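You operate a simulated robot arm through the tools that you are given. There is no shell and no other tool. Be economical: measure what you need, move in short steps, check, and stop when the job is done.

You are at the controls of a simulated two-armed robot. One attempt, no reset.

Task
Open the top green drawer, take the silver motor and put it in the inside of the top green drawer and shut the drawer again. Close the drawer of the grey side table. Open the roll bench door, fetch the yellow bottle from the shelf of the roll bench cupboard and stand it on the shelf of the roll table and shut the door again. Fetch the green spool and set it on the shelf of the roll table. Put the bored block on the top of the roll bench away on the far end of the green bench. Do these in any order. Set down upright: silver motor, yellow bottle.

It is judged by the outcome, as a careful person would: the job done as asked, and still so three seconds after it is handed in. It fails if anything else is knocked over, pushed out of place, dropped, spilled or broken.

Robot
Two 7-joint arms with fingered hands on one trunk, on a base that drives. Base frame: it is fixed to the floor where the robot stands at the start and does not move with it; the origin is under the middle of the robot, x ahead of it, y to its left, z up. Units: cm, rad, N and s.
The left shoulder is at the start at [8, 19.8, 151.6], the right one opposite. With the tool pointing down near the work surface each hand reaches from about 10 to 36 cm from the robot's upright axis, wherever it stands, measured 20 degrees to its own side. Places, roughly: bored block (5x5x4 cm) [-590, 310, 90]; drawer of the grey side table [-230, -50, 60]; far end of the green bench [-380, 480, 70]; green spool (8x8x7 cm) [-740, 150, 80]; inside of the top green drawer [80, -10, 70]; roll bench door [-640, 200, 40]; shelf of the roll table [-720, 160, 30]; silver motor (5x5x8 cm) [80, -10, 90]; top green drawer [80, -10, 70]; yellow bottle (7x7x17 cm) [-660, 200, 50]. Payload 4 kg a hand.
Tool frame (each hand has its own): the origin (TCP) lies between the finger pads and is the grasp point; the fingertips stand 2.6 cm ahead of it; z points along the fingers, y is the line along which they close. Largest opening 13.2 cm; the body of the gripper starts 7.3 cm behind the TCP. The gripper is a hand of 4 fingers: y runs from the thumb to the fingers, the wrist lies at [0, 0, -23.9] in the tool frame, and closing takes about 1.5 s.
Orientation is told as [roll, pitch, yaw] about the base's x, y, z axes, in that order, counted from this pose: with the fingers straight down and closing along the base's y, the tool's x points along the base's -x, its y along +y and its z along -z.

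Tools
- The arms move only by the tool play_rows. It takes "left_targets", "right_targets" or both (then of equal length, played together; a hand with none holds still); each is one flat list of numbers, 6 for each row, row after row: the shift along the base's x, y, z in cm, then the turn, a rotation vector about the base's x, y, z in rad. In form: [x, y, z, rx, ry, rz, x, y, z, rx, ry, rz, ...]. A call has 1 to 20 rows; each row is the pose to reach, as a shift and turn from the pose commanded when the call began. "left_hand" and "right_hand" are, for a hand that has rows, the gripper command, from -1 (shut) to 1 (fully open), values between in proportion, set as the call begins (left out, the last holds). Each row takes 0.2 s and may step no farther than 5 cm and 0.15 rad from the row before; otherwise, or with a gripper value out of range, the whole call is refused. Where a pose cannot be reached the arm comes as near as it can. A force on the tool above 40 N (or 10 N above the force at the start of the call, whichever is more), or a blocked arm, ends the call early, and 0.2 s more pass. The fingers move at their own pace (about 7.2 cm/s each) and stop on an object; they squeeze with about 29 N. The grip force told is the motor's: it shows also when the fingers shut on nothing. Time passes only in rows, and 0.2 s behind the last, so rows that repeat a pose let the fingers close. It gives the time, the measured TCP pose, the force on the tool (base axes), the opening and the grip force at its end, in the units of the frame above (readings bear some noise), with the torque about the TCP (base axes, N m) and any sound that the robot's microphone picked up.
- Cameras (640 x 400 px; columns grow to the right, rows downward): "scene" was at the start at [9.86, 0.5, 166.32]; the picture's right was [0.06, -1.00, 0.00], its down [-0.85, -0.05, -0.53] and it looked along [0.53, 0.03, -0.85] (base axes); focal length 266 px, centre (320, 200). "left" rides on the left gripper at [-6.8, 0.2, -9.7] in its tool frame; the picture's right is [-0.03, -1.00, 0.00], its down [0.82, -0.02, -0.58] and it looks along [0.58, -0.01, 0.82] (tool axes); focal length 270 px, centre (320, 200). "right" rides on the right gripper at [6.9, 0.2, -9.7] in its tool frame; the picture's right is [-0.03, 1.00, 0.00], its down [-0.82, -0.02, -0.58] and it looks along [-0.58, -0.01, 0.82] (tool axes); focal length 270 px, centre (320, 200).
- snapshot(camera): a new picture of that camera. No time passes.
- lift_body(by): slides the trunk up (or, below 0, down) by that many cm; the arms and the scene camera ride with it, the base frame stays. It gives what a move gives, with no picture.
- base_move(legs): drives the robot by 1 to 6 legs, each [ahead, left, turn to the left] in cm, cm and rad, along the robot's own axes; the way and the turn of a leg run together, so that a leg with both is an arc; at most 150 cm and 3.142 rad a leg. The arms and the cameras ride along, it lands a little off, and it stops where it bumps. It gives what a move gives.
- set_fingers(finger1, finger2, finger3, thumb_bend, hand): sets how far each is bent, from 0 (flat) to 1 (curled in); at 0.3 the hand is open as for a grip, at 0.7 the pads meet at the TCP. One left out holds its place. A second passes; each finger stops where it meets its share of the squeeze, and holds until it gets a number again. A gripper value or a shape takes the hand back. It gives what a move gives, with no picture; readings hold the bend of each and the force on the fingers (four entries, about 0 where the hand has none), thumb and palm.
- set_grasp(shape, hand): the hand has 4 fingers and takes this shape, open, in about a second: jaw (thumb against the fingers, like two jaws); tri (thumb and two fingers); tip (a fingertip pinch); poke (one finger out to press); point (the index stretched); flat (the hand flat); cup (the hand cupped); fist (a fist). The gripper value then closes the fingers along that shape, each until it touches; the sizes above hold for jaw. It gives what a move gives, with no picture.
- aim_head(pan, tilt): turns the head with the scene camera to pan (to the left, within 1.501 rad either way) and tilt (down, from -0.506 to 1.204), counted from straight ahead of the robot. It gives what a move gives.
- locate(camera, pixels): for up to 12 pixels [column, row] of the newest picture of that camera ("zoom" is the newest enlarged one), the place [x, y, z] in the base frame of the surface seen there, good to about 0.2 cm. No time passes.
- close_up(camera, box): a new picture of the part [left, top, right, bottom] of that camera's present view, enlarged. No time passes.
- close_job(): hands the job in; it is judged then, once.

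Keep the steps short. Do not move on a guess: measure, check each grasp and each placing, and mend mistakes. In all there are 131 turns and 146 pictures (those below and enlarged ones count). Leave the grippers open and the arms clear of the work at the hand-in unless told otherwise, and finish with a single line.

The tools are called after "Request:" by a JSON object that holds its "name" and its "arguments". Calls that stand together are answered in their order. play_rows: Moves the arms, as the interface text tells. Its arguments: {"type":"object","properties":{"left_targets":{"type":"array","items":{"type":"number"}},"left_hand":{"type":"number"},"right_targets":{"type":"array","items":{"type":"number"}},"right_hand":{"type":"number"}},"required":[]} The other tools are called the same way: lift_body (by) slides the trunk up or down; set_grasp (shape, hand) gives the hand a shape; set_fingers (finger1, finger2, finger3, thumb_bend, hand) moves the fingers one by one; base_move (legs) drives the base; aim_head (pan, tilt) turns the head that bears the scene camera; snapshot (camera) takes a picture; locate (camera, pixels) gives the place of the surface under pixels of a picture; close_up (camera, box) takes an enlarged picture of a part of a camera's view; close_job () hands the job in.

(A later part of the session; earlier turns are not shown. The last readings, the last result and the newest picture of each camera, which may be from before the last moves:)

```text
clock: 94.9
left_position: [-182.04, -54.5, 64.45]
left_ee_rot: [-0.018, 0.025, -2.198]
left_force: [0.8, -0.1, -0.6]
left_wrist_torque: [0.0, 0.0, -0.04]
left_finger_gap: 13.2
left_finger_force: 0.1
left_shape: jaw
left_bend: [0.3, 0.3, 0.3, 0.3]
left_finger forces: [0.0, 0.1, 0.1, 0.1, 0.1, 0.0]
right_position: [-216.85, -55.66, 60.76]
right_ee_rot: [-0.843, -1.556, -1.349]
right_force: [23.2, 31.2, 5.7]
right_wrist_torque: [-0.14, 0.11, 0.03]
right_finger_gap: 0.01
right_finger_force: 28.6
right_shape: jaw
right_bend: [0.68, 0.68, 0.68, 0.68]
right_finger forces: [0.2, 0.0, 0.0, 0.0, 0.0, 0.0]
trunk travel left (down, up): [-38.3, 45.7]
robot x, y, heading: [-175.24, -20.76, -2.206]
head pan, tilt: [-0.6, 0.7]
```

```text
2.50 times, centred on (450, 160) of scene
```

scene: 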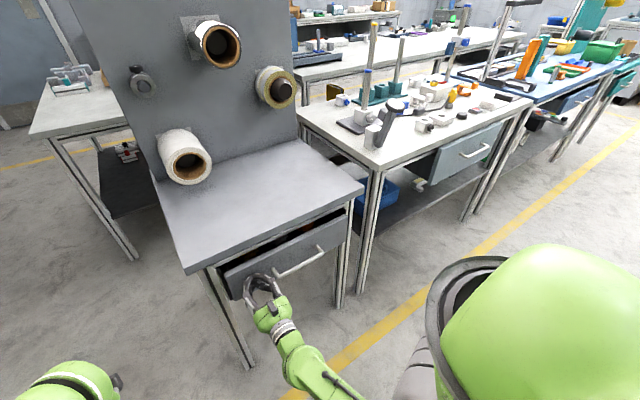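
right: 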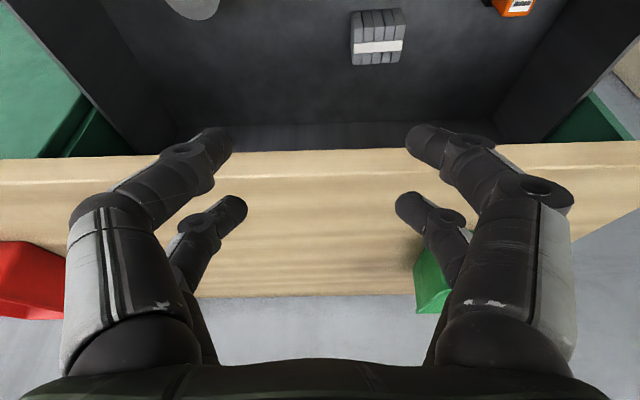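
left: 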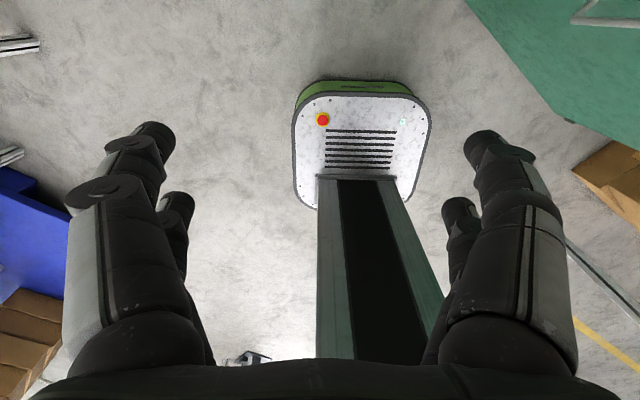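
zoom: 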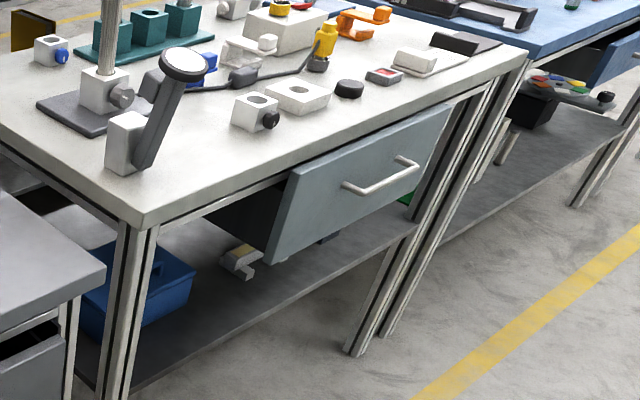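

The neighbouring table's shut drawer sits at exactly the same offset: face at 175.1, legs at 178.9. So this drawer is fully shut. I'll back off, return the right hand to pointing down, raise the trunk, and look towards the roll bench.

Request:
{"name": "base_move", "arguments": {"legs": [[-40, 0, 0]]}}

Request:
{"name": "lift_body", "arguments": {"by": 40}}

Request:
{"name": "play_rows", "arguments": {"right_targets": [0.75, 1.03, 0.9, 0.1153, -0.0839, 0, 1.5, 2.06, 1.8, 0.2306, -0.1678, 0, 2.25, 3.09, 2.7, 0.3459, -0.2517, 0, 3, 4.12, 3.6, 0.4612, -0.3356, 0, 3.75, 5.15, 4.5, 0.5765, -0.4195, 0, 4.5, 6.18, 5.4, 0.6918, -0.5034, 0, 5.25, 7.2, 6.3, 0.8071, -0.5873, 0, 6, 8.24, 7.2, 0.9224, -0.6712, 0, 6.75, 9.27, 8.1, 1.0377, -0.7551, 0, 7.5, 10.3, 9, 1.153, -0.839, 0, 8.2, 11.3, 10, 1.2686, -0.923, 0], "right_hand": 1}}

Request:
{"name": "aim_head", "arguments": {"pan": -0.9, "tilt": 0.3}}

Request:
{"name": "snapshot", "arguments": {"camera": "scene"}}

```text
clock: 97.3
left_position: [-158.77, -22.5, 64.26]
left_ee_rot: [-0.018, 0.028, -2.195]
left_force: [-0.4, -0.1, 0.0]
left_wrist_torque: [0.0, 0.01, 0.0]
left_finger_gap: 13.18
left_finger_force: 0.1
left_shape: jaw
left_bend: [0.3, 0.3, 0.3, 0.3]
left_finger forces: [0.0, 0.0, 0.1, 0.0, 0.1, 0.0]
right_position: [-193.56, -23.67, 60.72]
right_ee_rot: [-0.698, -1.558, -1.492]
right_force: [-0.3, -0.3, 0.0]
right_wrist_torque: [-0.01, 0.01, -0.03]
right_finger_gap: 0.0
right_finger_force: 28.8
right_shape: jaw
right_bend: [0.66, 0.67, 0.67, 0.68]
right_finger forces: [0.0, 0.1, 0.1, 0.1, 0.1, 0.0]
trunk travel left (down, up): [-38.3, 45.7]
robot x, y, heading: [-152.33, 11.14, -2.197]
head pan, tilt: [-0.6, 0.7]
```

```text
clock: 101.2
left_position: [-158.83, -22.52, 104.22]
left_ee_rot: [-0.017, 0.031, -2.197]
left_force: [-0.8, 0.8, 0.9]
left_wrist_torque: [0.0, -0.02, 0.02]
left_finger_gap: 13.19
left_finger_force: 0.2
left_shape: jaw
left_bend: [0.3, 0.3, 0.3, 0.3]
left_finger forces: [0.1, 0.1, 0.0, 0.1, 0.0, 0.0]
right_position: [-193.6, -23.73, 100.63]
right_ee_rot: [-0.674, -1.555, -1.517]
right_force: [0.2, 0.1, 0.0]
right_wrist_torque: [0.01, -0.04, 0.01]
right_finger_gap: 0.02
right_finger_force: 29.3
right_shape: jaw
right_bend: [0.66, 0.67, 0.67, 0.68]
right_finger forces: [0.0, 0.0, 0.0, 0.0, 0.1, 0.0]
trunk travel left (down, up): [-78.3, 5.7]
robot x, y, heading: [-151.83, 11.61, -2.198]
head pan, tilt: [-0.6, 0.7]
```

```text
clock: 103.6
left_position: [-158.87, -22.67, 104.16]
left_ee_rot: [-0.018, 0.033, -2.197]
left_force: [-1.0, -0.3, -0.8]
left_wrist_torque: [0.03, 0.0, -0.02]
left_finger_gap: 13.19
left_finger_force: 0.1
left_shape: jaw
left_bend: [0.3, 0.3, 0.3, 0.3]
left_finger forces: [0.1, 0.0, 0.1, 0.0, 0.0, 0.1]
right_position: [-185.67, -13.23, 104.8]
right_ee_rot: [0.009, 0.009, -2.19]
right_force: [-0.2, -0.2, -0.4]
right_wrist_torque: [0.0, -0.02, 0.02]
right_finger_gap: 13.18
right_finger_force: 0.0
right_shape: jaw
right_bend: [0.3, 0.3, 0.3, 0.3]
right_finger forces: [0.0, 0.1, 0.0, 0.1, 0.0, 0.0]
right hand out of reach, approached as far as the arm can: row 10, 11
trunk travel left (down, up): [-78.3, 5.7]
robot x, y, heading: [-151.59, 11.2, -2.199]
head pan, tilt: [-0.6, 0.7]
```

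```text
clock: 104.5
left_position: [-158.84, -22.67, 104.15]
left_ee_rot: [-0.017, 0.028, -2.195]
left_force: [-0.6, -0.3, 0.2]
left_wrist_torque: [-0.02, 0.01, -0.02]
left_finger_gap: 13.19
left_finger_force: 0.1
left_shape: jaw
left_bend: [0.3, 0.3, 0.3, 0.3]
left_finger forces: [0.0, 0.0, 0.1, 0.0, 0.0, 0.0]
right_position: [-185.76, -13.2, 104.78]
right_ee_rot: [0.01, 0.006, -2.19]
right_force: [0.5, -0.1, -0.6]
right_wrist_torque: [0.04, 0.01, 0.0]
right_finger_gap: 13.17
right_finger_force: 0.0
right_shape: jaw
right_bend: [0.3, 0.3, 0.3, 0.3]
right_finger forces: [0.0, 0.0, 0.1, 0.1, 0.0, 0.1]
trunk travel left (down, up): [-78.3, 5.7]
robot x, y, heading: [-151.84, 10.67, -2.196]
head pan, tilt: [-0.901, 0.3]
```

```text
100 pictures are left
```

scene: 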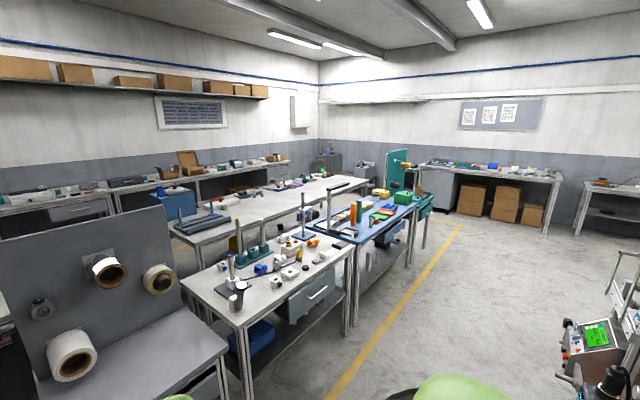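

I can see a bench with a grey cupboard in the back at about (450,190). I'll measure landmarks along the way.

Request:
{"name": "locate", "arguments": {"camera": "scene", "pixels": [[435, 195], [480, 172], [550, 180], [410, 180], [425, 240], [455, 225], [600, 215], [345, 335], [400, 155], [545, 230], [590, 360], [360, 175]]}}

Request:
{"name": "close_up", "arguments": {"camera": "scene", "box": [330, 140, 490, 260]}}

```text
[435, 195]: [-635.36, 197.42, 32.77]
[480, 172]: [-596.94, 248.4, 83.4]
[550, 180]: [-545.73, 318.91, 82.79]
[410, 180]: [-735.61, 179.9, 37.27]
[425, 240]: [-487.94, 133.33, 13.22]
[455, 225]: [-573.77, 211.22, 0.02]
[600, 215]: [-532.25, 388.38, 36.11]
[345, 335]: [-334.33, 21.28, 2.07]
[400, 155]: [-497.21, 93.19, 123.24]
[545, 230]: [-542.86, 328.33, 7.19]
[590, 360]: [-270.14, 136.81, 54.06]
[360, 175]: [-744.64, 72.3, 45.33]
```

```text
3.33 times, centred on (410, 200) of scene
```

zoom: 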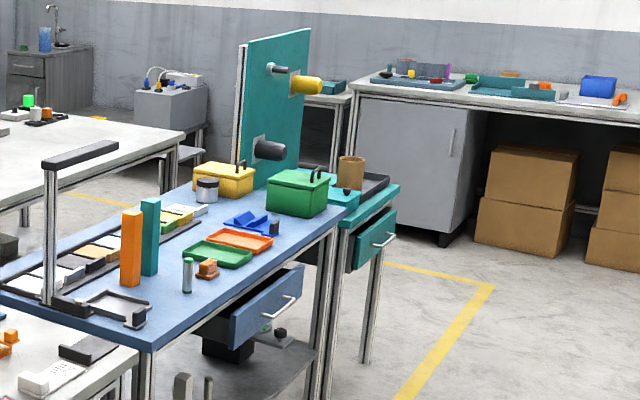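

The tables' fronts lie along v=-175, and the pole and machines on the right start near v=-64. So I'll drive the corridor down its middle toward the roll bench, then look.

Request:
{"name": "base_move", "arguments": {"legs": [[39, 0, 0], [0, 0, -1.574], [150, 0, 0], [140, 0, 0]]}}

Request:
{"name": "aim_head", "arguments": {"pan": 0.1, "tilt": 0.35}}

Request:
{"name": "snapshot", "arguments": {"camera": "scene"}}

```text
clock: 124.4
left_position: [-434.73, 169.59, 104.27]
left_ee_rot: [-0.016, 0.029, 2.441]
left_force: [0.0, 0.6, -0.6]
left_wrist_torque: [0.0, 0.01, -0.02]
left_finger_gap: 13.2
left_finger_force: 0.0
left_shape: jaw
left_bend: [0.3, 0.3, 0.3, 0.3]
left_finger forces: [0.0, 0.0, 0.0, 0.0, 0.0, 0.0]
right_position: [-423.25, 195.66, 104.8]
right_ee_rot: [0.011, 0.004, 2.447]
right_force: [0.3, 0.1, 0.5]
right_wrist_torque: [-0.02, -0.02, 0.02]
right_finger_gap: 13.22
right_finger_force: 0.2
right_shape: jaw
right_bend: [0.3, 0.3, 0.3, 0.3]
right_finger forces: [0.0, 0.1, 0.0, 0.0, 0.0, 0.1]
trunk travel left (down, up): [-78.3, 5.7]
robot x, y, heading: [-401.59, 160.28, 2.439]
head pan, tilt: [-0.901, 0.3]
```

```text
clock: 125.7
left_position: [-434.69, 169.63, 104.19]
left_ee_rot: [-0.017, 0.028, 2.44]
left_force: [-0.2, -0.1, -0.4]
left_wrist_torque: [0.01, -0.01, 0.01]
left_finger_gap: 13.17
left_finger_force: 0.0
left_shape: jaw
left_bend: [0.3, 0.3, 0.3, 0.3]
left_finger forces: [0.1, 0.0, 0.0, 0.0, 0.0, 0.1]
right_position: [-423.32, 195.7, 104.84]
right_ee_rot: [0.01, 0.008, 2.447]
right_force: [0.5, -0.3, -0.1]
right_wrist_torque: [-0.01, 0.02, 0.0]
right_finger_gap: 13.17
right_finger_force: 0.1
right_shape: jaw
right_bend: [0.3, 0.3, 0.3, 0.3]
right_finger forces: [0.1, 0.0, 0.0, 0.1, 0.0, 0.0]
trunk travel left (down, up): [-78.3, 5.7]
robot x, y, heading: [-401.64, 160.42, 2.437]
head pan, tilt: [0.099, 0.351]
```

```text
98 pictures are left
```

scene: 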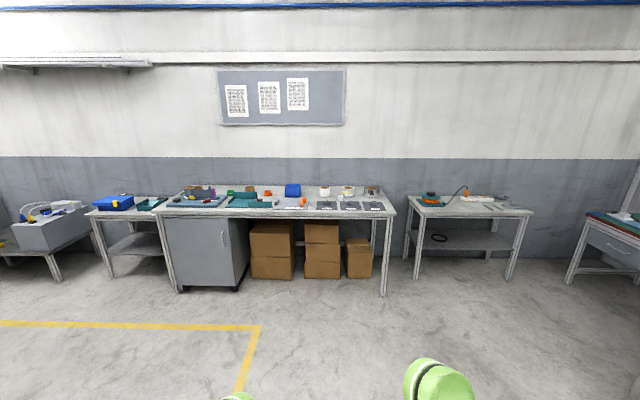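

The roll bench with its door is ahead, and the small roll table with a lower shelf is to its left. I'll zoom in on both.

Request:
{"name": "close_up", "arguments": {"camera": "scene", "box": [80, 170, 260, 300]}}

Request:
{"name": "close_up", "arguments": {"camera": "scene", "box": [230, 170, 410, 300]}}

Request:
{"name": "locate", "arguments": {"camera": "scene", "pixels": [[168, 225], [240, 225], [178, 290], [224, 240], [300, 208], [383, 295], [130, 245], [112, 275], [95, 213], [160, 203], [355, 245], [240, 355]]}}

```text
3.08 times, centred on (170, 235) of scene
```

zoom: 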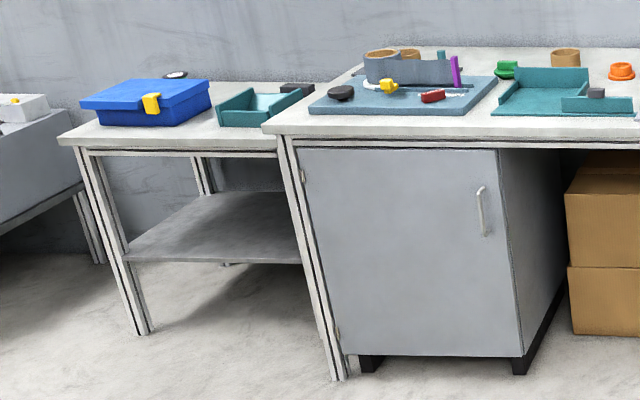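

```text
3.08 times, centred on (320, 235) of scene
```

zoom: 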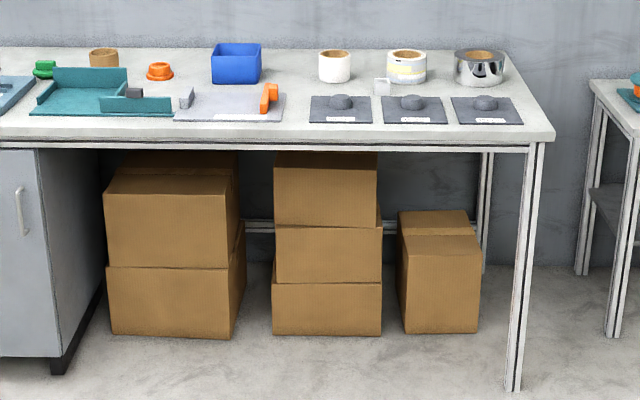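

```text
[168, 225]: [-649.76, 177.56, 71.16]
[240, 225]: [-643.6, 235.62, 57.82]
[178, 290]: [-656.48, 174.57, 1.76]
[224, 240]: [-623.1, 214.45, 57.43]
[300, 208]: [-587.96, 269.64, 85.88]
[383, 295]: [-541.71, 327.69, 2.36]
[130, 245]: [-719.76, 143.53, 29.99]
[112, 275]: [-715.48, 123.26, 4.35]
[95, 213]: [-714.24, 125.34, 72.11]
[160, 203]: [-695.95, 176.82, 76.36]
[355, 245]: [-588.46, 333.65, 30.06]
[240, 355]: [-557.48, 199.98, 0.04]
```

The roll table's shelf is at z 30, and the door handle is at about (-623, 214, 57) on the door's right side, so the hinge is on the left. I'll drive to stand in front of the door, a little to the right, so the left hand can pull it.

Request:
{"name": "base_move", "arguments": {"legs": [[0, 0, 0.08], [130, 0, 0], [0, 72, 0]]}}

Request:
{"name": "aim_head", "arguments": {"pan": 0.25, "tilt": 0.75}}

Request:
{"name": "snapshot", "arguments": {"camera": "scene"}}

```text
clock: 136.2
left_position: [-582.94, 182.95, 104.3]
left_ee_rot: [-0.015, 0.03, 2.531]
left_force: [-0.6, 0.0, 1.2]
left_wrist_torque: [0.0, -0.03, 0.04]
left_finger_gap: 13.2
left_finger_force: 0.0
left_shape: jaw
left_bend: [0.3, 0.3, 0.3, 0.3]
left_finger forces: [0.0, 0.0, 0.0, 0.1, 0.0, 0.0]
right_position: [-573.75, 209.88, 104.68]
right_ee_rot: [0.012, 0.007, 2.535]
right_force: [0.1, 0.1, -0.3]
right_wrist_torque: [0.0, 0.01, 0.0]
right_finger_gap: 13.18
right_finger_force: 0.0
right_shape: jaw
right_bend: [0.3, 0.3, 0.3, 0.3]
right_finger forces: [0.0, 0.0, 0.1, 0.1, 0.1, 0.0]
trunk travel left (down, up): [-78.3, 5.7]
robot x, y, heading: [-549.21, 176.55, 2.53]
head pan, tilt: [0.099, 0.351]
```

```text
clock: 137.1
left_position: [-583.03, 182.74, 104.28]
left_ee_rot: [-0.019, 0.03, 2.532]
left_force: [-0.7, 0.4, 0.4]
left_wrist_torque: [0.02, -0.01, 0.0]
left_finger_gap: 13.19
left_finger_force: 0.0
left_shape: jaw
left_bend: [0.3, 0.3, 0.3, 0.3]
left_finger forces: [0.1, 0.0, 0.0, 0.0, 0.0, 0.0]
right_position: [-573.93, 209.72, 104.64]
right_ee_rot: [0.01, 0.008, 2.538]
right_force: [0.0, -0.4, 0.1]
right_wrist_torque: [0.0, 0.02, 0.01]
right_finger_gap: 13.19
right_finger_force: 0.0
right_shape: jaw
right_bend: [0.3, 0.3, 0.3, 0.3]
right_finger forces: [0.0, 0.0, 0.1, 0.0, 0.0, 0.0]
trunk travel left (down, up): [-78.3, 5.7]
robot x, y, heading: [-549.08, 176.29, 2.534]
head pan, tilt: [0.25, 0.75]
```

```text
95 pictures are left
```

scene: 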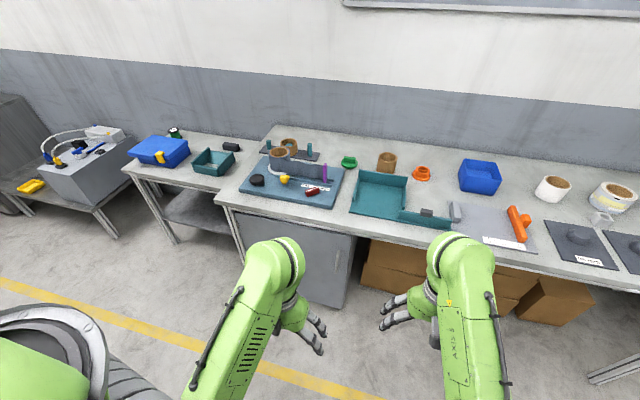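

The door is visible between the arms, with its handle near (337,258). I'll measure it, plus the block and the spool.

Request:
{"name": "locate", "arguments": {"camera": "scene", "pixels": [[337, 252], [335, 262], [337, 270], [352, 245], [350, 270], [240, 225], [330, 300], [174, 130], [601, 214], [348, 160], [600, 222], [270, 220]]}}

Request:
{"name": "close_up", "arguments": {"camera": "scene", "box": [290, 200, 390, 310]}}

Request:
{"name": "close_up", "arguments": {"camera": "scene", "box": [120, 100, 280, 240]}}

```text
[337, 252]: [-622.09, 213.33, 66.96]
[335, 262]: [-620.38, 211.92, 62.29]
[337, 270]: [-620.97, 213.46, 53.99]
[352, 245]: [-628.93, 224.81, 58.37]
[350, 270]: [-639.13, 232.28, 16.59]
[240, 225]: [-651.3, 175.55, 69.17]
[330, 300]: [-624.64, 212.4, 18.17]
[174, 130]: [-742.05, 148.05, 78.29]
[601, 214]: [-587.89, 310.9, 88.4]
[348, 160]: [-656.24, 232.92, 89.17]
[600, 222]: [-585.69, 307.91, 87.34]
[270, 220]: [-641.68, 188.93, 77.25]
```

```text
3.64 times, centred on (340, 255) of scene
```

zoom: 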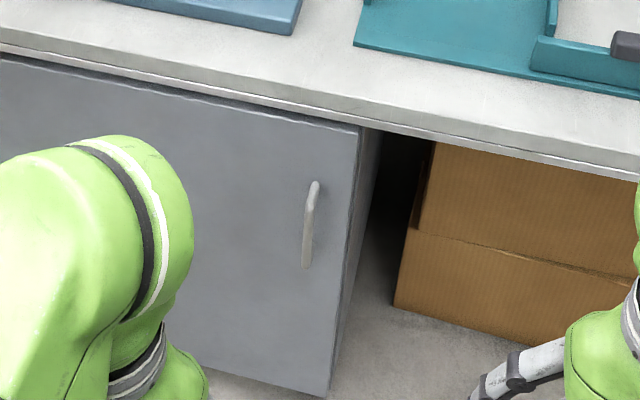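

```text
2.86 times, centred on (200, 170) of scene
```

zoom: 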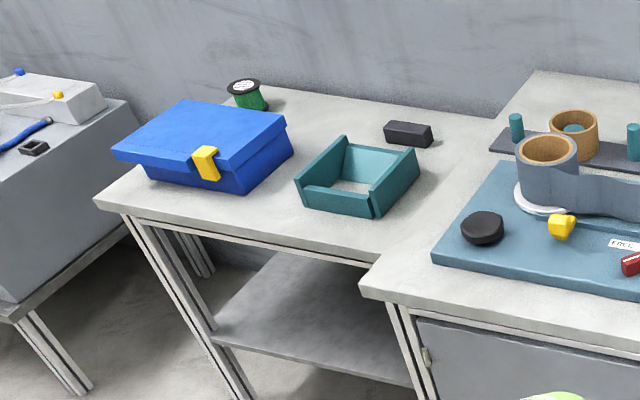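

The handle bar is vertical at about (-620.6, 212.3), z 54 to 67. I'll pitch the left hand to point forward, which gives lateral closing, move it ahead 18 cm, and lower the trunk to handle height.

Request:
{"name": "play_rows", "arguments": {"left_targets": [-1.4, 0.97, 0, 0.0815, 0.1172, 0, -2.8, 1.94, 0, 0.163, 0.2344, 0, -4.2, 2.91, 0, 0.2446, 0.3515, 0, -5.6, 3.88, 0, 0.326, 0.4687, 0, -7, 4.85, 0, 0.4077, 0.586, 0, -8.4, 5.83, 0, 0.489, 0.703, 0, -9.8, 6.8, 0, 0.571, 0.82, 0, -11.2, 7.77, 0, 0.652, 0.9375, 0, -12.6, 8.74, 0, 0.734, 1.0547, 0, -14, 9.7, 0, 0.8155, 1.172, 0, -15.2, 10.6, 0, 0.897, 1.289, 0], "left_hand": 0.0}}

Request:
{"name": "lift_body", "arguments": {"by": -44}}

Request:
{"name": "snapshot", "arguments": {"camera": "left"}}

Request:
{"name": "snapshot", "arguments": {"camera": "scene"}}

```text
clock: 139.5
left_position: [-598.1, 193.5, 104.29]
left_ee_rot: [0.145, -1.541, 2.367]
left_force: [0.1, -0.2, 0.9]
left_wrist_torque: [-0.02, 0.0, -0.02]
left_finger_gap: 6.62
left_finger_force: 0.1
left_shape: jaw
left_bend: [0.73, 0.73, 0.73, 0.7]
left_finger forces: [0.0, 0.0, 0.0, 0.1, 0.1, 0.1]
right_position: [-573.92, 209.76, 104.66]
right_ee_rot: [0.009, 0.007, 2.536]
right_force: [0.4, 0.1, 0.1]
right_wrist_torque: [-0.01, -0.03, 0.01]
right_finger_gap: 13.19
right_finger_force: 0.1
right_shape: jaw
right_bend: [0.3, 0.3, 0.3, 0.3]
right_finger forces: [0.0, 0.0, 0.0, 0.0, 0.0, 0.0]
trunk travel left (down, up): [-78.3, 5.7]
robot x, y, heading: [-548.96, 176.61, 2.53]
head pan, tilt: [0.25, 0.75]
```

```text
refused: -44 is not a number from -40 to 40
```

```text
92 pictures are left
```

left: 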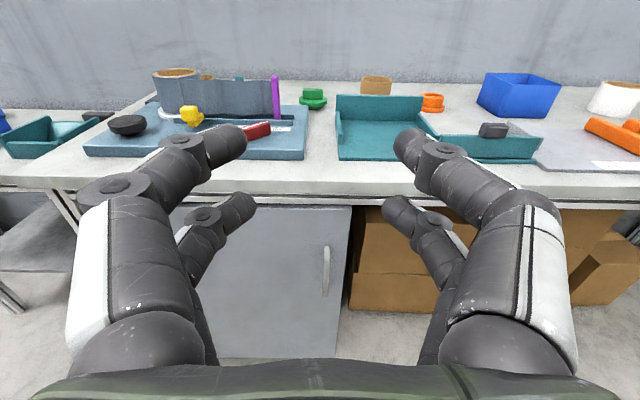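

```text
91 pictures are left
```

scene: 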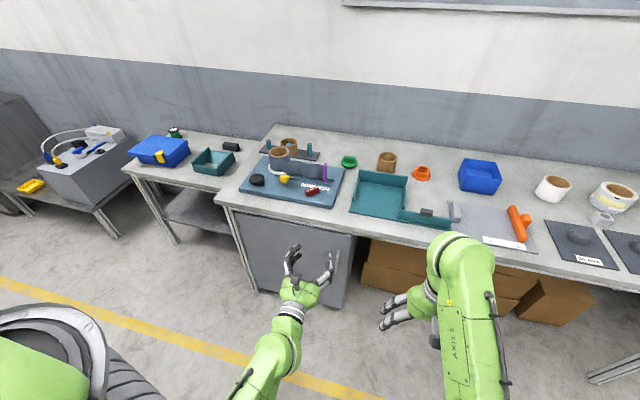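

The hand is in pose. One lift move is limited to 40 cm, so I'll lower 40 and then 4.5.

Request:
{"name": "lift_body", "arguments": {"by": -40}}

Request:
{"name": "lift_body", "arguments": {"by": -4.5}}

Request:
{"name": "snapshot", "arguments": {"camera": "left"}}

```text
clock: 143.3
left_position: [-598.09, 193.4, 64.25]
left_ee_rot: [0.09, -1.541, 2.427]
left_force: [-0.3, -0.5, -0.6]
left_wrist_torque: [-0.01, -0.01, 0.04]
left_finger_gap: 6.67
left_finger_force: 0.2
left_shape: jaw
left_bend: [0.73, 0.73, 0.73, 0.7]
left_finger forces: [0.0, 0.0, 0.0, 0.1, 0.0, 0.1]
right_position: [-573.86, 209.7, 64.86]
right_ee_rot: [0.011, 0.007, 2.537]
right_force: [0.4, -0.3, 0.3]
right_wrist_torque: [-0.01, 0.0, 0.05]
right_finger_gap: 13.2
right_finger_force: 0.0
right_shape: jaw
right_bend: [0.3, 0.3, 0.3, 0.3]
right_finger forces: [0.1, 0.0, 0.0, 0.0, 0.1, 0.0]
trunk travel left (down, up): [-38.3, 45.7]
robot x, y, heading: [-549.5, 176.48, 2.53]
head pan, tilt: [0.25, 0.75]
```

```text
clock: 144.2
left_position: [-598.19, 193.32, 59.93]
left_ee_rot: [0.089, -1.541, 2.426]
left_force: [-0.9, -0.9, 0.7]
left_wrist_torque: [0.02, 0.01, 0.0]
left_finger_gap: 6.62
left_finger_force: 0.1
left_shape: jaw
left_bend: [0.73, 0.73, 0.73, 0.7]
left_finger forces: [0.1, 0.1, 0.0, 0.0, 0.1, 0.0]
right_position: [-573.89, 209.77, 60.39]
right_ee_rot: [0.011, 0.005, 2.536]
right_force: [-0.3, 0.1, 0.0]
right_wrist_torque: [-0.02, 0.02, -0.02]
right_finger_gap: 13.18
right_finger_force: 0.1
right_shape: jaw
right_bend: [0.3, 0.3, 0.3, 0.3]
right_finger forces: [0.1, 0.1, 0.0, 0.0, 0.0, 0.1]
trunk travel left (down, up): [-33.8, 50.2]
robot x, y, heading: [-548.85, 176.43, 2.533]
head pan, tilt: [0.25, 0.75]
```

```text
90 pictures are left
```

left: 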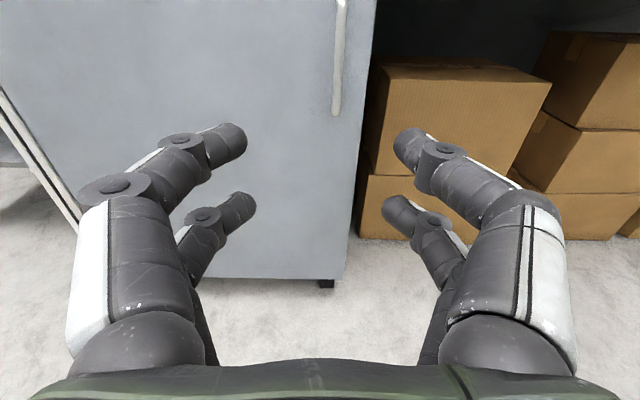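

The handle is 29 cm ahead and 2.8 cm to the right of the hand. I'll drive in most of the way and measure again.

Request:
{"name": "base_move", "arguments": {"legs": [[0, -2.8, 0], [20, 0, 0]]}}

Request:
{"name": "snapshot", "arguments": {"camera": "left"}}

Request:
{"name": "locate", "arguments": {"camera": "left", "pixels": [[330, 20], [330, 60], [335, 100], [325, 80]]}}

```text
clock: 146.2
left_position: [-612.86, 206.89, 59.73]
left_ee_rot: [0.085, -1.541, 2.433]
left_force: [-0.6, 0.2, 0.0]
left_wrist_torque: [0.01, -0.02, 0.01]
left_finger_gap: 6.65
left_finger_force: 0.0
left_shape: jaw
left_bend: [0.73, 0.73, 0.73, 0.7]
left_finger forces: [0.0, 0.0, 0.0, 0.0, 0.0, 0.1]
right_position: [-588.55, 223.42, 60.21]
right_ee_rot: [0.011, 0.006, 2.541]
right_force: [-0.2, -0.5, -0.3]
right_wrist_torque: [-0.01, -0.03, 0.0]
right_finger_gap: 13.16
right_finger_force: 0.0
right_shape: jaw
right_bend: [0.3, 0.3, 0.3, 0.3]
right_finger forces: [0.0, 0.0, 0.0, 0.0, 0.1, 0.1]
trunk travel left (down, up): [-33.8, 50.2]
robot x, y, heading: [-563.69, 189.77, 2.534]
head pan, tilt: [0.25, 0.75]
```

```text
89 pictures are left
```

left: 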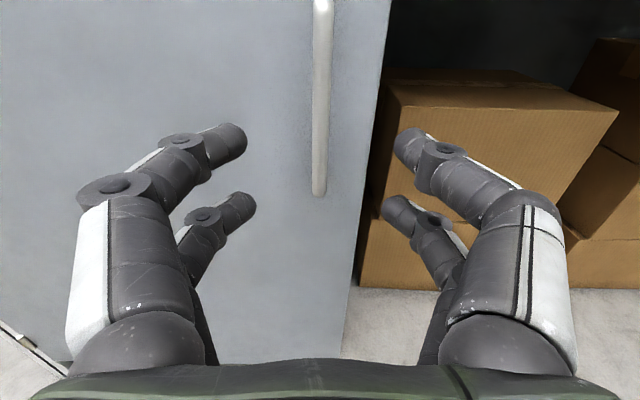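

```text
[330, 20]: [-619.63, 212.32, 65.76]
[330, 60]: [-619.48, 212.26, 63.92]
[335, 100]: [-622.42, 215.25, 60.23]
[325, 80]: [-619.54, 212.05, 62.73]
```

The bar is 9 cm ahead and well centred, with its lower end at about z 57. I'll raise 2.3 cm, drive in 8.6 cm and close.

Request:
{"name": "play_rows", "arguments": {"left_targets": [0.1, -0.2, 1.2, 0, 0, 0, 0.2, -0.3, 2.3, 0, 0, 0]}}

Request:
{"name": "base_move", "arguments": {"legs": [[8.6, 0, 0]]}}

Request:
{"name": "play_rows", "arguments": {"left_targets": [0, 0, 0, 0, 0, 0, 0, 0, 0, 0, 0, 0, 0, 0, 0, 0, 0, 0, 0, 0, 0, 0, 0, 0, 0, 0, 0, 0, 0, 0, 0, 0, 0, 0, 0, 0], "left_hand": -1}}

Request:
{"name": "snapshot", "arguments": {"camera": "left"}}

```text
clock: 146.8
left_position: [-612.49, 206.52, 62.09]
left_ee_rot: [0.083, -1.541, 2.435]
left_force: [-0.1, -0.6, 0.6]
left_wrist_torque: [-0.02, -0.01, 0.02]
left_finger_gap: 6.65
left_finger_force: 0.0
left_shape: jaw
left_bend: [0.73, 0.73, 0.73, 0.7]
left_finger forces: [0.0, 0.0, 0.1, 0.1, 0.0, 0.0]
right_position: [-588.49, 223.35, 60.34]
right_ee_rot: [0.009, 0.007, 2.54]
right_force: [0.0, 0.4, -0.3]
right_wrist_torque: [0.02, 0.03, 0.0]
right_finger_gap: 13.2
right_finger_force: 0.1
right_shape: jaw
right_bend: [0.3, 0.3, 0.3, 0.3]
right_finger forces: [0.1, 0.0, 0.1, 0.0, 0.0, 0.1]
trunk travel left (down, up): [-33.8, 50.2]
robot x, y, heading: [-563.2, 189.88, 2.534]
head pan, tilt: [0.25, 0.75]
```

```text
clock: 147.9
left_position: [-619.74, 211.54, 62.01]
left_ee_rot: [0.085, -1.539, 2.433]
left_force: [0.2, 0.6, -0.1]
left_wrist_torque: [0.01, 0.01, -0.05]
left_finger_gap: 6.65
left_finger_force: 0.0
left_shape: jaw
left_bend: [0.73, 0.73, 0.73, 0.7]
left_finger forces: [0.1, 0.0, 0.0, 0.0, 0.0, 0.0]
right_position: [-595.64, 228.25, 60.17]
right_ee_rot: [0.01, 0.007, 2.54]
right_force: [-0.9, -0.1, 0.0]
right_wrist_torque: [0.02, 0.01, 0.01]
right_finger_gap: 13.19
right_finger_force: 0.0
right_shape: jaw
right_bend: [0.3, 0.3, 0.3, 0.3]
right_finger forces: [0.0, 0.0, 0.0, 0.0, 0.0, 0.0]
trunk travel left (down, up): [-33.8, 50.2]
robot x, y, heading: [-570.47, 194.98, 2.53]
head pan, tilt: [0.25, 0.75]
```

```text
clock: 149.3
left_position: [-619.62, 211.34, 62.05]
left_ee_rot: [0.092, -1.539, 2.427]
left_force: [-0.6, 1.5, 0.0]
left_wrist_torque: [0.0, 0.01, 0.02]
left_finger_gap: 0.0
left_finger_force: 28.9
left_shape: jaw
left_bend: [0.69, 0.68, 0.72, 0.71]
left_finger forces: [0.0, 0.0, 0.0, 0.0, 0.1, 0.0]
right_position: [-595.59, 228.35, 60.29]
right_ee_rot: [0.009, 0.005, 2.538]
right_force: [0.2, -1.5, -0.2]
right_wrist_torque: [-0.03, -0.01, 0.02]
right_finger_gap: 13.17
right_finger_force: 0.0
right_shape: jaw
right_bend: [0.3, 0.3, 0.3, 0.3]
right_finger forces: [0.1, 0.1, 0.0, 0.0, 0.0, 0.0]
trunk travel left (down, up): [-33.8, 50.2]
robot x, y, heading: [-570.24, 195.18, 2.531]
head pan, tilt: [0.25, 0.75]
```

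```text
88 pictures are left
```

left: 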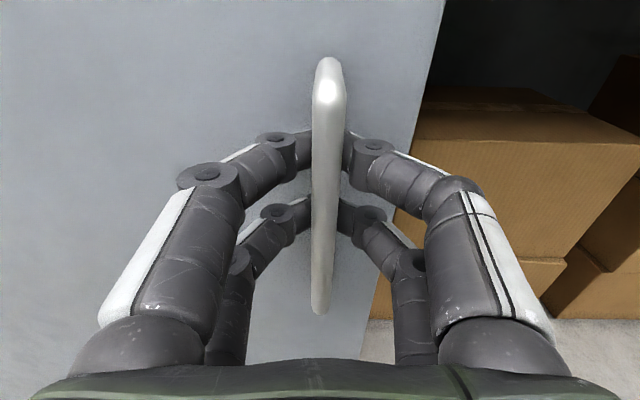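

The fingers are hooked around the bar. I'll pull the door open about 30° along its arc by backing the base up and drifting left.

Request:
{"name": "base_move", "arguments": {"legs": [[-10.9, 2.4, 0], [-9.9, 5.1, 0]]}}

Request:
{"name": "snapshot", "arguments": {"camera": "left"}}

Request:
{"name": "snapshot", "arguments": {"camera": "scene"}}

```text
clock: 151.3
left_position: [-606.72, 193.25, 62.11]
left_ee_rot: [0.076, -1.541, 2.441]
left_force: [-0.3, -0.2, -0.3]
left_wrist_torque: [0.0, -0.01, -0.02]
left_finger_gap: 0.01
left_finger_force: 28.7
left_shape: jaw
left_bend: [0.69, 0.67, 0.72, 0.71]
left_finger forces: [0.0, 0.1, 0.1, 0.0, 0.0, 0.0]
right_position: [-582.67, 210.07, 60.26]
right_ee_rot: [0.011, 0.007, 2.537]
right_force: [0.4, 0.1, -0.5]
right_wrist_torque: [0.01, 0.02, 0.01]
right_finger_gap: 13.18
right_finger_force: 0.0
right_shape: jaw
right_bend: [0.3, 0.3, 0.3, 0.3]
right_finger forces: [0.1, 0.0, 0.0, 0.0, 0.1, 0.1]
trunk travel left (down, up): [-33.8, 50.2]
robot x, y, heading: [-557.72, 176.91, 2.526]
head pan, tilt: [0.25, 0.75]
```

```text
87 pictures are left
```

left: 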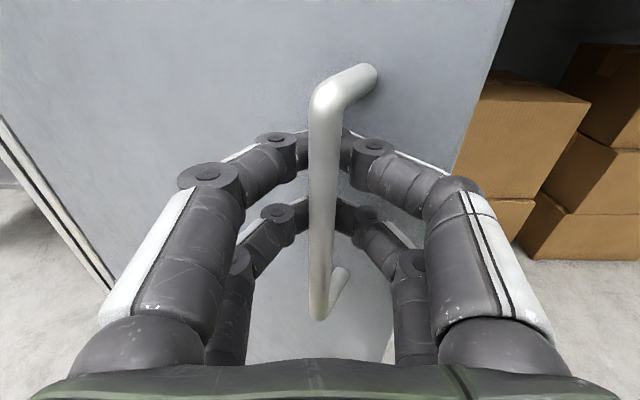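

```text
86 pictures are left
```

scene: 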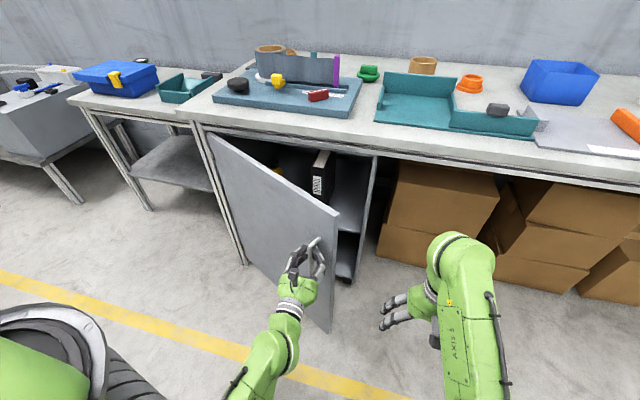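

It works well, and the door is about 30° open. One more arc step to about 45°, then I'll release.

Request:
{"name": "base_move", "arguments": {"legs": [[-8.3, 7.5, 0]]}}

Request:
{"name": "play_rows", "arguments": {"left_targets": [0, 0, 0, 0, 0, 0, 0, 0, 0, 0, 0, 0, 0, 0, 0, 0, 0, 0, 0, 0, 0, 0, 0, 0, 0, 0, 0, 0, 0, 0], "left_hand": 0.3}}

Request:
{"name": "snapshot", "arguments": {"camera": "left"}}

Request:
{"name": "snapshot", "arguments": {"camera": "scene"}}

```text
clock: 152.5
left_position: [-604.03, 182.5, 62.12]
left_ee_rot: [0.066, -1.543, 2.451]
left_force: [0.4, -0.2, -0.1]
left_wrist_torque: [-0.01, -0.03, -0.01]
left_finger_gap: 0.0
left_finger_force: 28.6
left_shape: jaw
left_bend: [0.69, 0.67, 0.72, 0.71]
left_finger forces: [0.0, 0.1, 0.0, 0.0, 0.0, 0.1]
right_position: [-580.09, 199.33, 60.28]
right_ee_rot: [0.009, 0.007, 2.536]
right_force: [-0.7, 0.3, 0.0]
right_wrist_torque: [0.02, 0.03, 0.01]
right_finger_gap: 13.21
right_finger_force: 0.1
right_shape: jaw
right_bend: [0.3, 0.3, 0.3, 0.3]
right_finger forces: [0.0, 0.0, 0.1, 0.1, 0.0, 0.0]
trunk travel left (down, up): [-33.8, 50.2]
robot x, y, heading: [-555.11, 166.31, 2.531]
head pan, tilt: [0.25, 0.75]
```

```text
clock: 153.7
left_position: [-604.01, 182.65, 62.11]
left_ee_rot: [0.084, -1.542, 2.434]
left_force: [-0.1, 0.3, 0.4]
left_wrist_torque: [-0.04, 0.0, 0.0]
left_finger_gap: 8.57
left_finger_force: 0.0
left_shape: jaw
left_bend: [0.7, 0.7, 0.7, 0.64]
left_finger forces: [0.0, 0.1, 0.1, 0.0, 0.0, 0.0]
right_position: [-580.05, 199.3, 60.19]
right_ee_rot: [0.012, 0.006, 2.537]
right_force: [0.3, -0.3, 0.6]
right_wrist_torque: [0.01, -0.03, -0.01]
right_finger_gap: 13.2
right_finger_force: 0.0
right_shape: jaw
right_bend: [0.3, 0.3, 0.3, 0.3]
right_finger forces: [0.1, 0.0, 0.1, 0.1, 0.0, 0.0]
trunk travel left (down, up): [-33.8, 50.2]
robot x, y, heading: [-555.02, 166.34, 2.532]
head pan, tilt: [0.25, 0.75]
```

```text
85 pictures are left
```

left: 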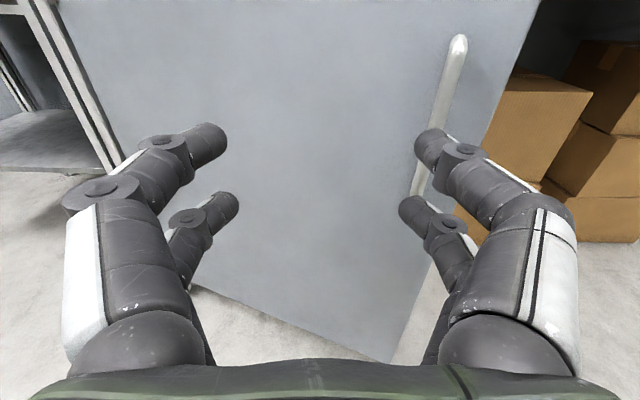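

```text
84 pictures are left
```

scene: 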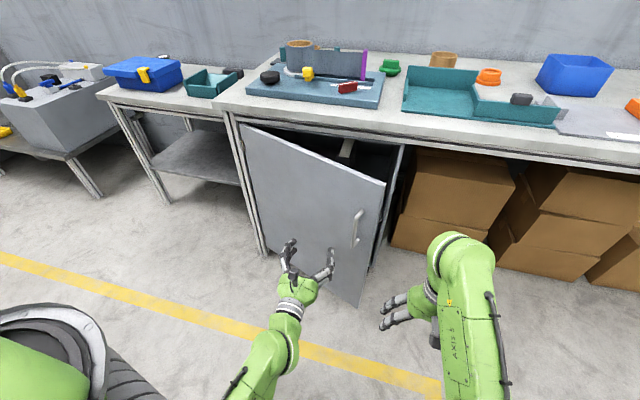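

The hand slipped off with the door about 27° open, which is enough to get behind its edge. I'll measure the free edge and hinge.

Request:
{"name": "locate", "arguments": {"camera": "scene", "pixels": [[383, 187], [372, 240], [360, 298], [244, 130], [262, 240], [400, 165], [372, 262], [395, 200], [400, 150], [347, 150]]}}

Request:
{"name": "close_up", "arguments": {"camera": "scene", "box": [230, 110, 430, 310]}}

```text
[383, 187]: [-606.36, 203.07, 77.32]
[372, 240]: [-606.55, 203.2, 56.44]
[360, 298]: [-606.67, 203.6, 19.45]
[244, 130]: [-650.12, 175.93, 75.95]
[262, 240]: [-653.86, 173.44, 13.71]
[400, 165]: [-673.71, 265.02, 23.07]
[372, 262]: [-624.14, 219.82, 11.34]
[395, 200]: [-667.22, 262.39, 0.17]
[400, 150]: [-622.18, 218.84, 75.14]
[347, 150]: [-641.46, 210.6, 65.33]
```

```text
2.00 times, centred on (330, 210) of scene
```

zoom: 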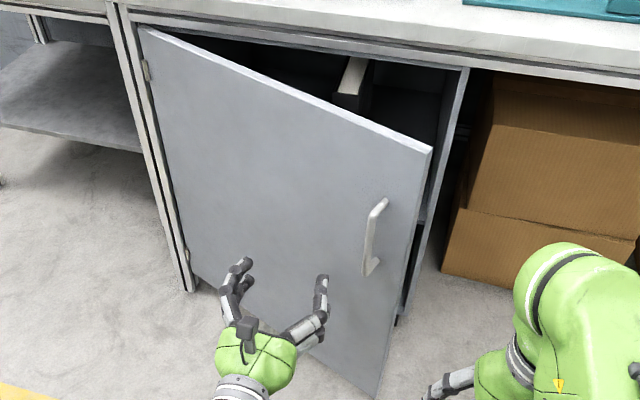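

The free edge is at (-606.5, 203.2) with the door top at z 77, leaving a 17 cm gap between it and the bench edge. I'll hook behind the door with the right hand, tool-down and fingers shut. First I'll back off, return the left hand to pointing down, raise a bit, and extend the right hand.

Request:
{"name": "base_move", "arguments": {"legs": [[-12, 0, 0]]}}

Request:
{"name": "play_rows", "arguments": {"left_targets": [1.4, -0.97, 0, -0.0815, -0.1172, 0, 2.8, -1.94, 0, -0.163, -0.2344, 0, 4.2, -2.91, 0, -0.2446, -0.3515, 0, 5.6, -3.88, 0, -0.326, -0.4687, 0, 7, -4.85, 0, -0.4077, -0.586, 0, 8.4, -5.83, 0, -0.489, -0.703, 0, 9.8, -6.8, 0, -0.571, -0.82, 0, 11.2, -7.77, 0, -0.652, -0.9375, 0, 12.6, -8.74, 0, -0.734, -1.0547, 0, 14, -9.7, 0, -0.8155, -1.172, 0, 15.2, -10.6, 0, -0.897, -1.289, 0], "right_targets": [0, 0, 0, 0, 0, 0, 0, 0, 0, 0, 0, 0, 0, 0, 0, 0, 0, 0, 0, 0, 0, 0, 0, 0, 0, 0, 0, 0, 0, 0, 0, 0, 0, 0, 0, 0, 0, 0, 0, 0, 0, 0, -1, 0.7, 0, 0, 0, 0, -2, 1.4, 0, 0, 0, 0, -3, 2.1, 0, 0, 0, 0, -3.7, 2.6, 0, 0, 0, 0], "left_hand": 1, "right_hand": -1}}

Request:
{"name": "lift_body", "arguments": {"by": 10}}

Request:
{"name": "base_move", "arguments": {"legs": [[38, 0, 0]]}}

Request:
{"name": "snapshot", "arguments": {"camera": "scene"}}

```text
clock: 155.0
left_position: [-594.11, 175.61, 62.16]
left_ee_rot: [0.087, -1.543, 2.429]
left_force: [0.3, 0.1, 0.7]
left_wrist_torque: [0.01, 0.01, 0.03]
left_finger_gap: 8.55
left_finger_force: 0.0
left_shape: jaw
left_bend: [0.7, 0.7, 0.7, 0.64]
left_finger forces: [0.0, 0.1, 0.0, 0.0, 0.0, 0.1]
right_position: [-569.98, 192.29, 60.43]
right_ee_rot: [0.01, 0.006, 2.536]
right_force: [0.7, -0.3, -0.2]
right_wrist_torque: [0.0, 0.01, 0.03]
right_finger_gap: 13.22
right_finger_force: 0.0
right_shape: jaw
right_bend: [0.3, 0.3, 0.3, 0.3]
right_finger forces: [0.0, 0.0, 0.1, 0.0, 0.1, 0.0]
trunk travel left (down, up): [-33.8, 50.2]
robot x, y, heading: [-545.09, 159.04, 2.535]
head pan, tilt: [0.25, 0.75]
```

```text
clock: 157.4
left_position: [-579.3, 165.36, 59.93]
left_ee_rot: [-0.019, 0.024, 2.532]
left_force: [0.5, -0.2, -0.7]
left_wrist_torque: [0.02, 0.01, -0.05]
left_finger_gap: 13.19
left_finger_force: 0.0
left_shape: jaw
left_bend: [0.3, 0.3, 0.3, 0.3]
left_finger forces: [0.0, 0.0, 0.0, 0.1, 0.0, 0.0]
left hand out of reach, approached as far as the arm can: row 11
right_position: [-573.97, 194.99, 60.2]
right_ee_rot: [0.01, 0.006, 2.534]
right_force: [0.5, -0.6, 0.6]
right_wrist_torque: [-0.03, 0.01, -0.03]
right_finger_gap: 0.0
right_finger_force: 28.8
right_shape: jaw
right_bend: [0.62, 0.63, 0.63, 0.7]
right_finger forces: [0.0, 0.0, 0.0, 0.1, 0.0, 0.1]
trunk travel left (down, up): [-33.8, 50.2]
robot x, y, heading: [-545.35, 159.14, 2.531]
head pan, tilt: [0.25, 0.75]
```

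```text
clock: 158.7
left_position: [-579.16, 165.49, 69.92]
left_ee_rot: [-0.02, 0.025, 2.53]
left_force: [-0.7, -0.7, -0.8]
left_wrist_torque: [-0.01, -0.01, 0.02]
left_finger_gap: 13.2
left_finger_force: 0.0
left_shape: jaw
left_bend: [0.3, 0.3, 0.3, 0.3]
left_finger forces: [0.0, 0.0, 0.1, 0.0, 0.0, 0.1]
right_position: [-573.68, 194.95, 70.14]
right_ee_rot: [0.011, 0.007, 2.535]
right_force: [-0.4, 0.8, -0.6]
right_wrist_torque: [-0.01, 0.01, 0.02]
right_finger_gap: 0.0
right_finger_force: 28.5
right_shape: jaw
right_bend: [0.62, 0.63, 0.63, 0.7]
right_finger forces: [0.0, 0.0, 0.1, 0.0, 0.0, 0.0]
trunk travel left (down, up): [-43.8, 40.2]
robot x, y, heading: [-545.09, 159.2, 2.524]
head pan, tilt: [0.25, 0.75]
```

```text
clock: 161.1
left_position: [-610.37, 187.37, 69.89]
left_ee_rot: [-0.02, 0.024, 2.53]
left_force: [0.9, -0.1, -0.3]
left_wrist_torque: [-0.02, 0.01, -0.03]
left_finger_gap: 13.19
left_finger_force: 0.0
left_shape: jaw
left_bend: [0.3, 0.3, 0.3, 0.3]
left_finger forces: [0.0, 0.0, 0.0, 0.0, 0.0, 0.1]
right_position: [-605.0, 216.87, 70.21]
right_ee_rot: [0.01, 0.007, 2.535]
right_force: [0.6, -0.5, 0.5]
right_wrist_torque: [-0.03, -0.04, -0.03]
right_finger_gap: 0.0
right_finger_force: 28.9
right_shape: jaw
right_bend: [0.62, 0.63, 0.63, 0.7]
right_finger forces: [0.1, 0.0, 0.1, 0.1, 0.1, 0.0]
trunk travel left (down, up): [-43.8, 40.2]
robot x, y, heading: [-575.96, 180.97, 2.529]
head pan, tilt: [0.25, 0.75]
```

```text
82 pictures are left
```

scene: 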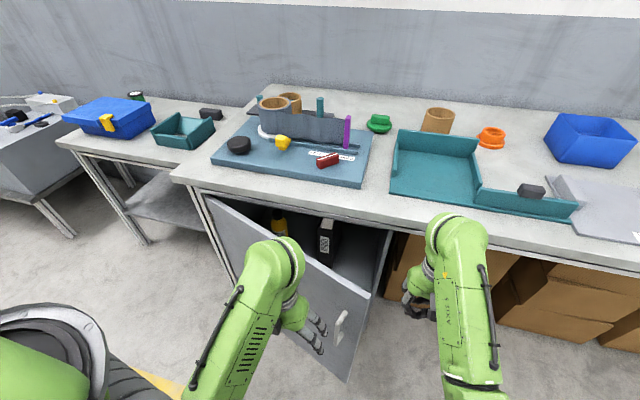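

The yellow bottle is visible inside at (280,220). The right hand is just right of the door edge, so I'll slide it left behind the door.

Request:
{"name": "play_rows", "arguments": {"right_targets": [-1.7, -2.5, 0, 0, 0, 0, -3.4, -4.9, 0, 0, 0, 0, -5.2, -7.4, 0, 0, 0, 0, -6.9, -9.8, 0, 0, 0, 0, -6.9, -9.8, 0, 0, 0, 0]}}

Request:
{"name": "snapshot", "arguments": {"camera": "scene"}}

Request:
{"name": "locate", "arguments": {"camera": "scene", "pixels": [[366, 290], [350, 290], [340, 270], [330, 265], [280, 225], [325, 240], [282, 215]]}}

```text
clock: 162.3
left_position: [-610.3, 187.34, 69.99]
left_ee_rot: [-0.017, 0.024, 2.528]
left_force: [0.3, 0.5, -0.3]
left_wrist_torque: [-0.01, 0.0, 0.02]
left_finger_gap: 13.2
left_finger_force: 0.1
left_shape: jaw
left_bend: [0.3, 0.3, 0.3, 0.3]
left_finger forces: [0.0, 0.1, 0.0, 0.1, 0.0, 0.0]
right_position: [-611.72, 207.04, 70.24]
right_ee_rot: [0.01, 0.007, 2.535]
right_force: [-0.4, 0.1, -0.4]
right_wrist_torque: [0.0, -0.02, 0.02]
right_finger_gap: 0.0
right_finger_force: 29.3
right_shape: jaw
right_bend: [0.62, 0.63, 0.63, 0.7]
right_finger forces: [0.0, 0.0, 0.0, 0.1, 0.0, 0.0]
trunk travel left (down, up): [-43.8, 40.2]
robot x, y, heading: [-576.47, 181.0, 2.533]
head pan, tilt: [0.25, 0.75]
```

```text
81 pictures are left
```

scene: 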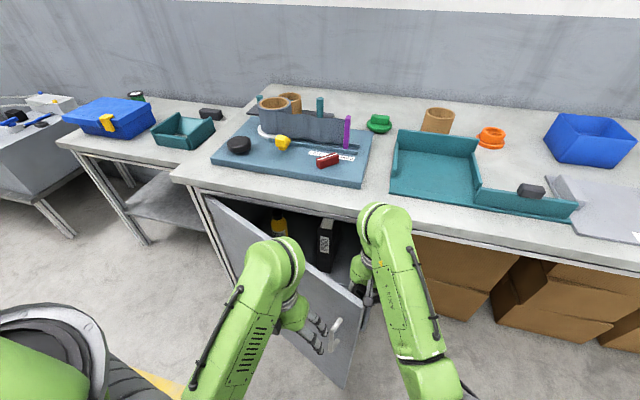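

```text
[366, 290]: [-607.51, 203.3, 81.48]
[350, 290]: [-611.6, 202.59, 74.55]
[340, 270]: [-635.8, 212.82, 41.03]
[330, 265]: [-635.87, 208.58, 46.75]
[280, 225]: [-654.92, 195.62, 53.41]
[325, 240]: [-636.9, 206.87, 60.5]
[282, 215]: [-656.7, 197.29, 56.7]
```

The hand is behind the door edge. I'll swing the door open by backing the base along its arc to about 60°.

Request:
{"name": "base_move", "arguments": {"legs": [[-13.8, 9, 0], [-11.4, 14, 0]]}}

Request:
{"name": "snapshot", "arguments": {"camera": "scene"}}

```text
clock: 164.8
left_position: [-603.37, 154.3, 69.75]
left_ee_rot: [-0.018, 0.023, 2.526]
left_force: [0.8, -0.2, -0.3]
left_wrist_torque: [0.01, 0.01, -0.01]
left_finger_gap: 13.2
left_finger_force: 0.0
left_shape: jaw
left_bend: [0.3, 0.3, 0.3, 0.3]
left_finger forces: [0.0, 0.0, 0.0, 0.0, 0.0, 0.1]
right_position: [-604.76, 173.98, 70.19]
right_ee_rot: [0.01, 0.006, 2.529]
right_force: [0.5, 0.1, -0.2]
right_wrist_torque: [-0.01, 0.01, 0.01]
right_finger_gap: 0.0
right_finger_force: 29.0
right_shape: jaw
right_bend: [0.62, 0.63, 0.63, 0.7]
right_finger forces: [0.0, 0.1, 0.1, 0.0, 0.0, 0.1]
trunk travel left (down, up): [-43.8, 40.2]
robot x, y, heading: [-569.41, 147.53, 2.521]
head pan, tilt: [0.25, 0.75]
```

```text
80 pictures are left
```

scene: 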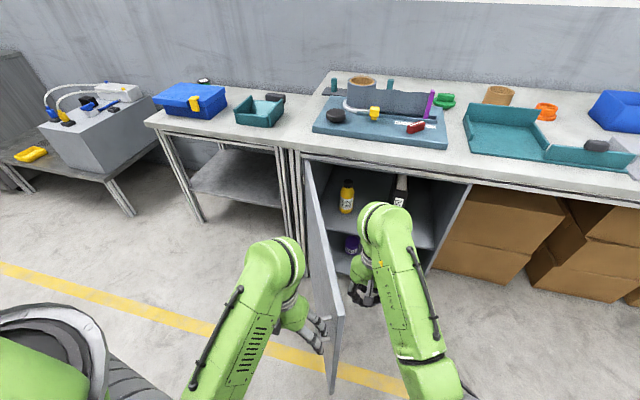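

The door is now about 65–70° open and the bottle stands on the upper shelf at (346,197). I'll shift left 22 cm to push the door past 90°.

Request:
{"name": "base_move", "arguments": {"legs": [[0, 22, 0]]}}

Request:
{"name": "snapshot", "arguments": {"camera": "scene"}}

```text
clock: 166.5
left_position: [-615.79, 136.71, 69.9]
left_ee_rot: [-0.019, 0.025, 2.524]
left_force: [-0.5, -0.3, -0.6]
left_wrist_torque: [0.0, 0.01, -0.02]
left_finger_gap: 13.2
left_finger_force: 0.1
left_shape: jaw
left_bend: [0.3, 0.3, 0.3, 0.3]
left_finger forces: [0.0, 0.1, 0.1, 0.1, 0.1, 0.1]
right_position: [-617.1, 156.34, 70.21]
right_ee_rot: [0.011, 0.008, 2.529]
right_force: [0.9, -0.2, 0.4]
right_wrist_torque: [-0.01, -0.03, -0.01]
right_finger_gap: 0.01
right_finger_force: 29.0
right_shape: jaw
right_bend: [0.62, 0.63, 0.63, 0.7]
right_finger forces: [0.0, 0.0, 0.0, 0.0, 0.1, 0.0]
trunk travel left (down, up): [-43.8, 40.2]
robot x, y, heading: [-581.66, 130.39, 2.525]
head pan, tilt: [0.25, 0.75]
```

```text
79 pictures are left
```

scene: 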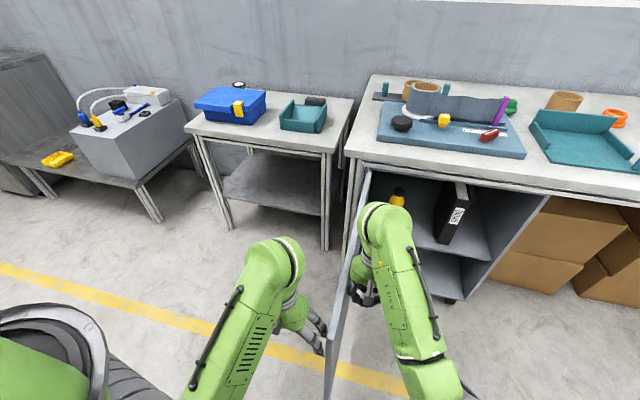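

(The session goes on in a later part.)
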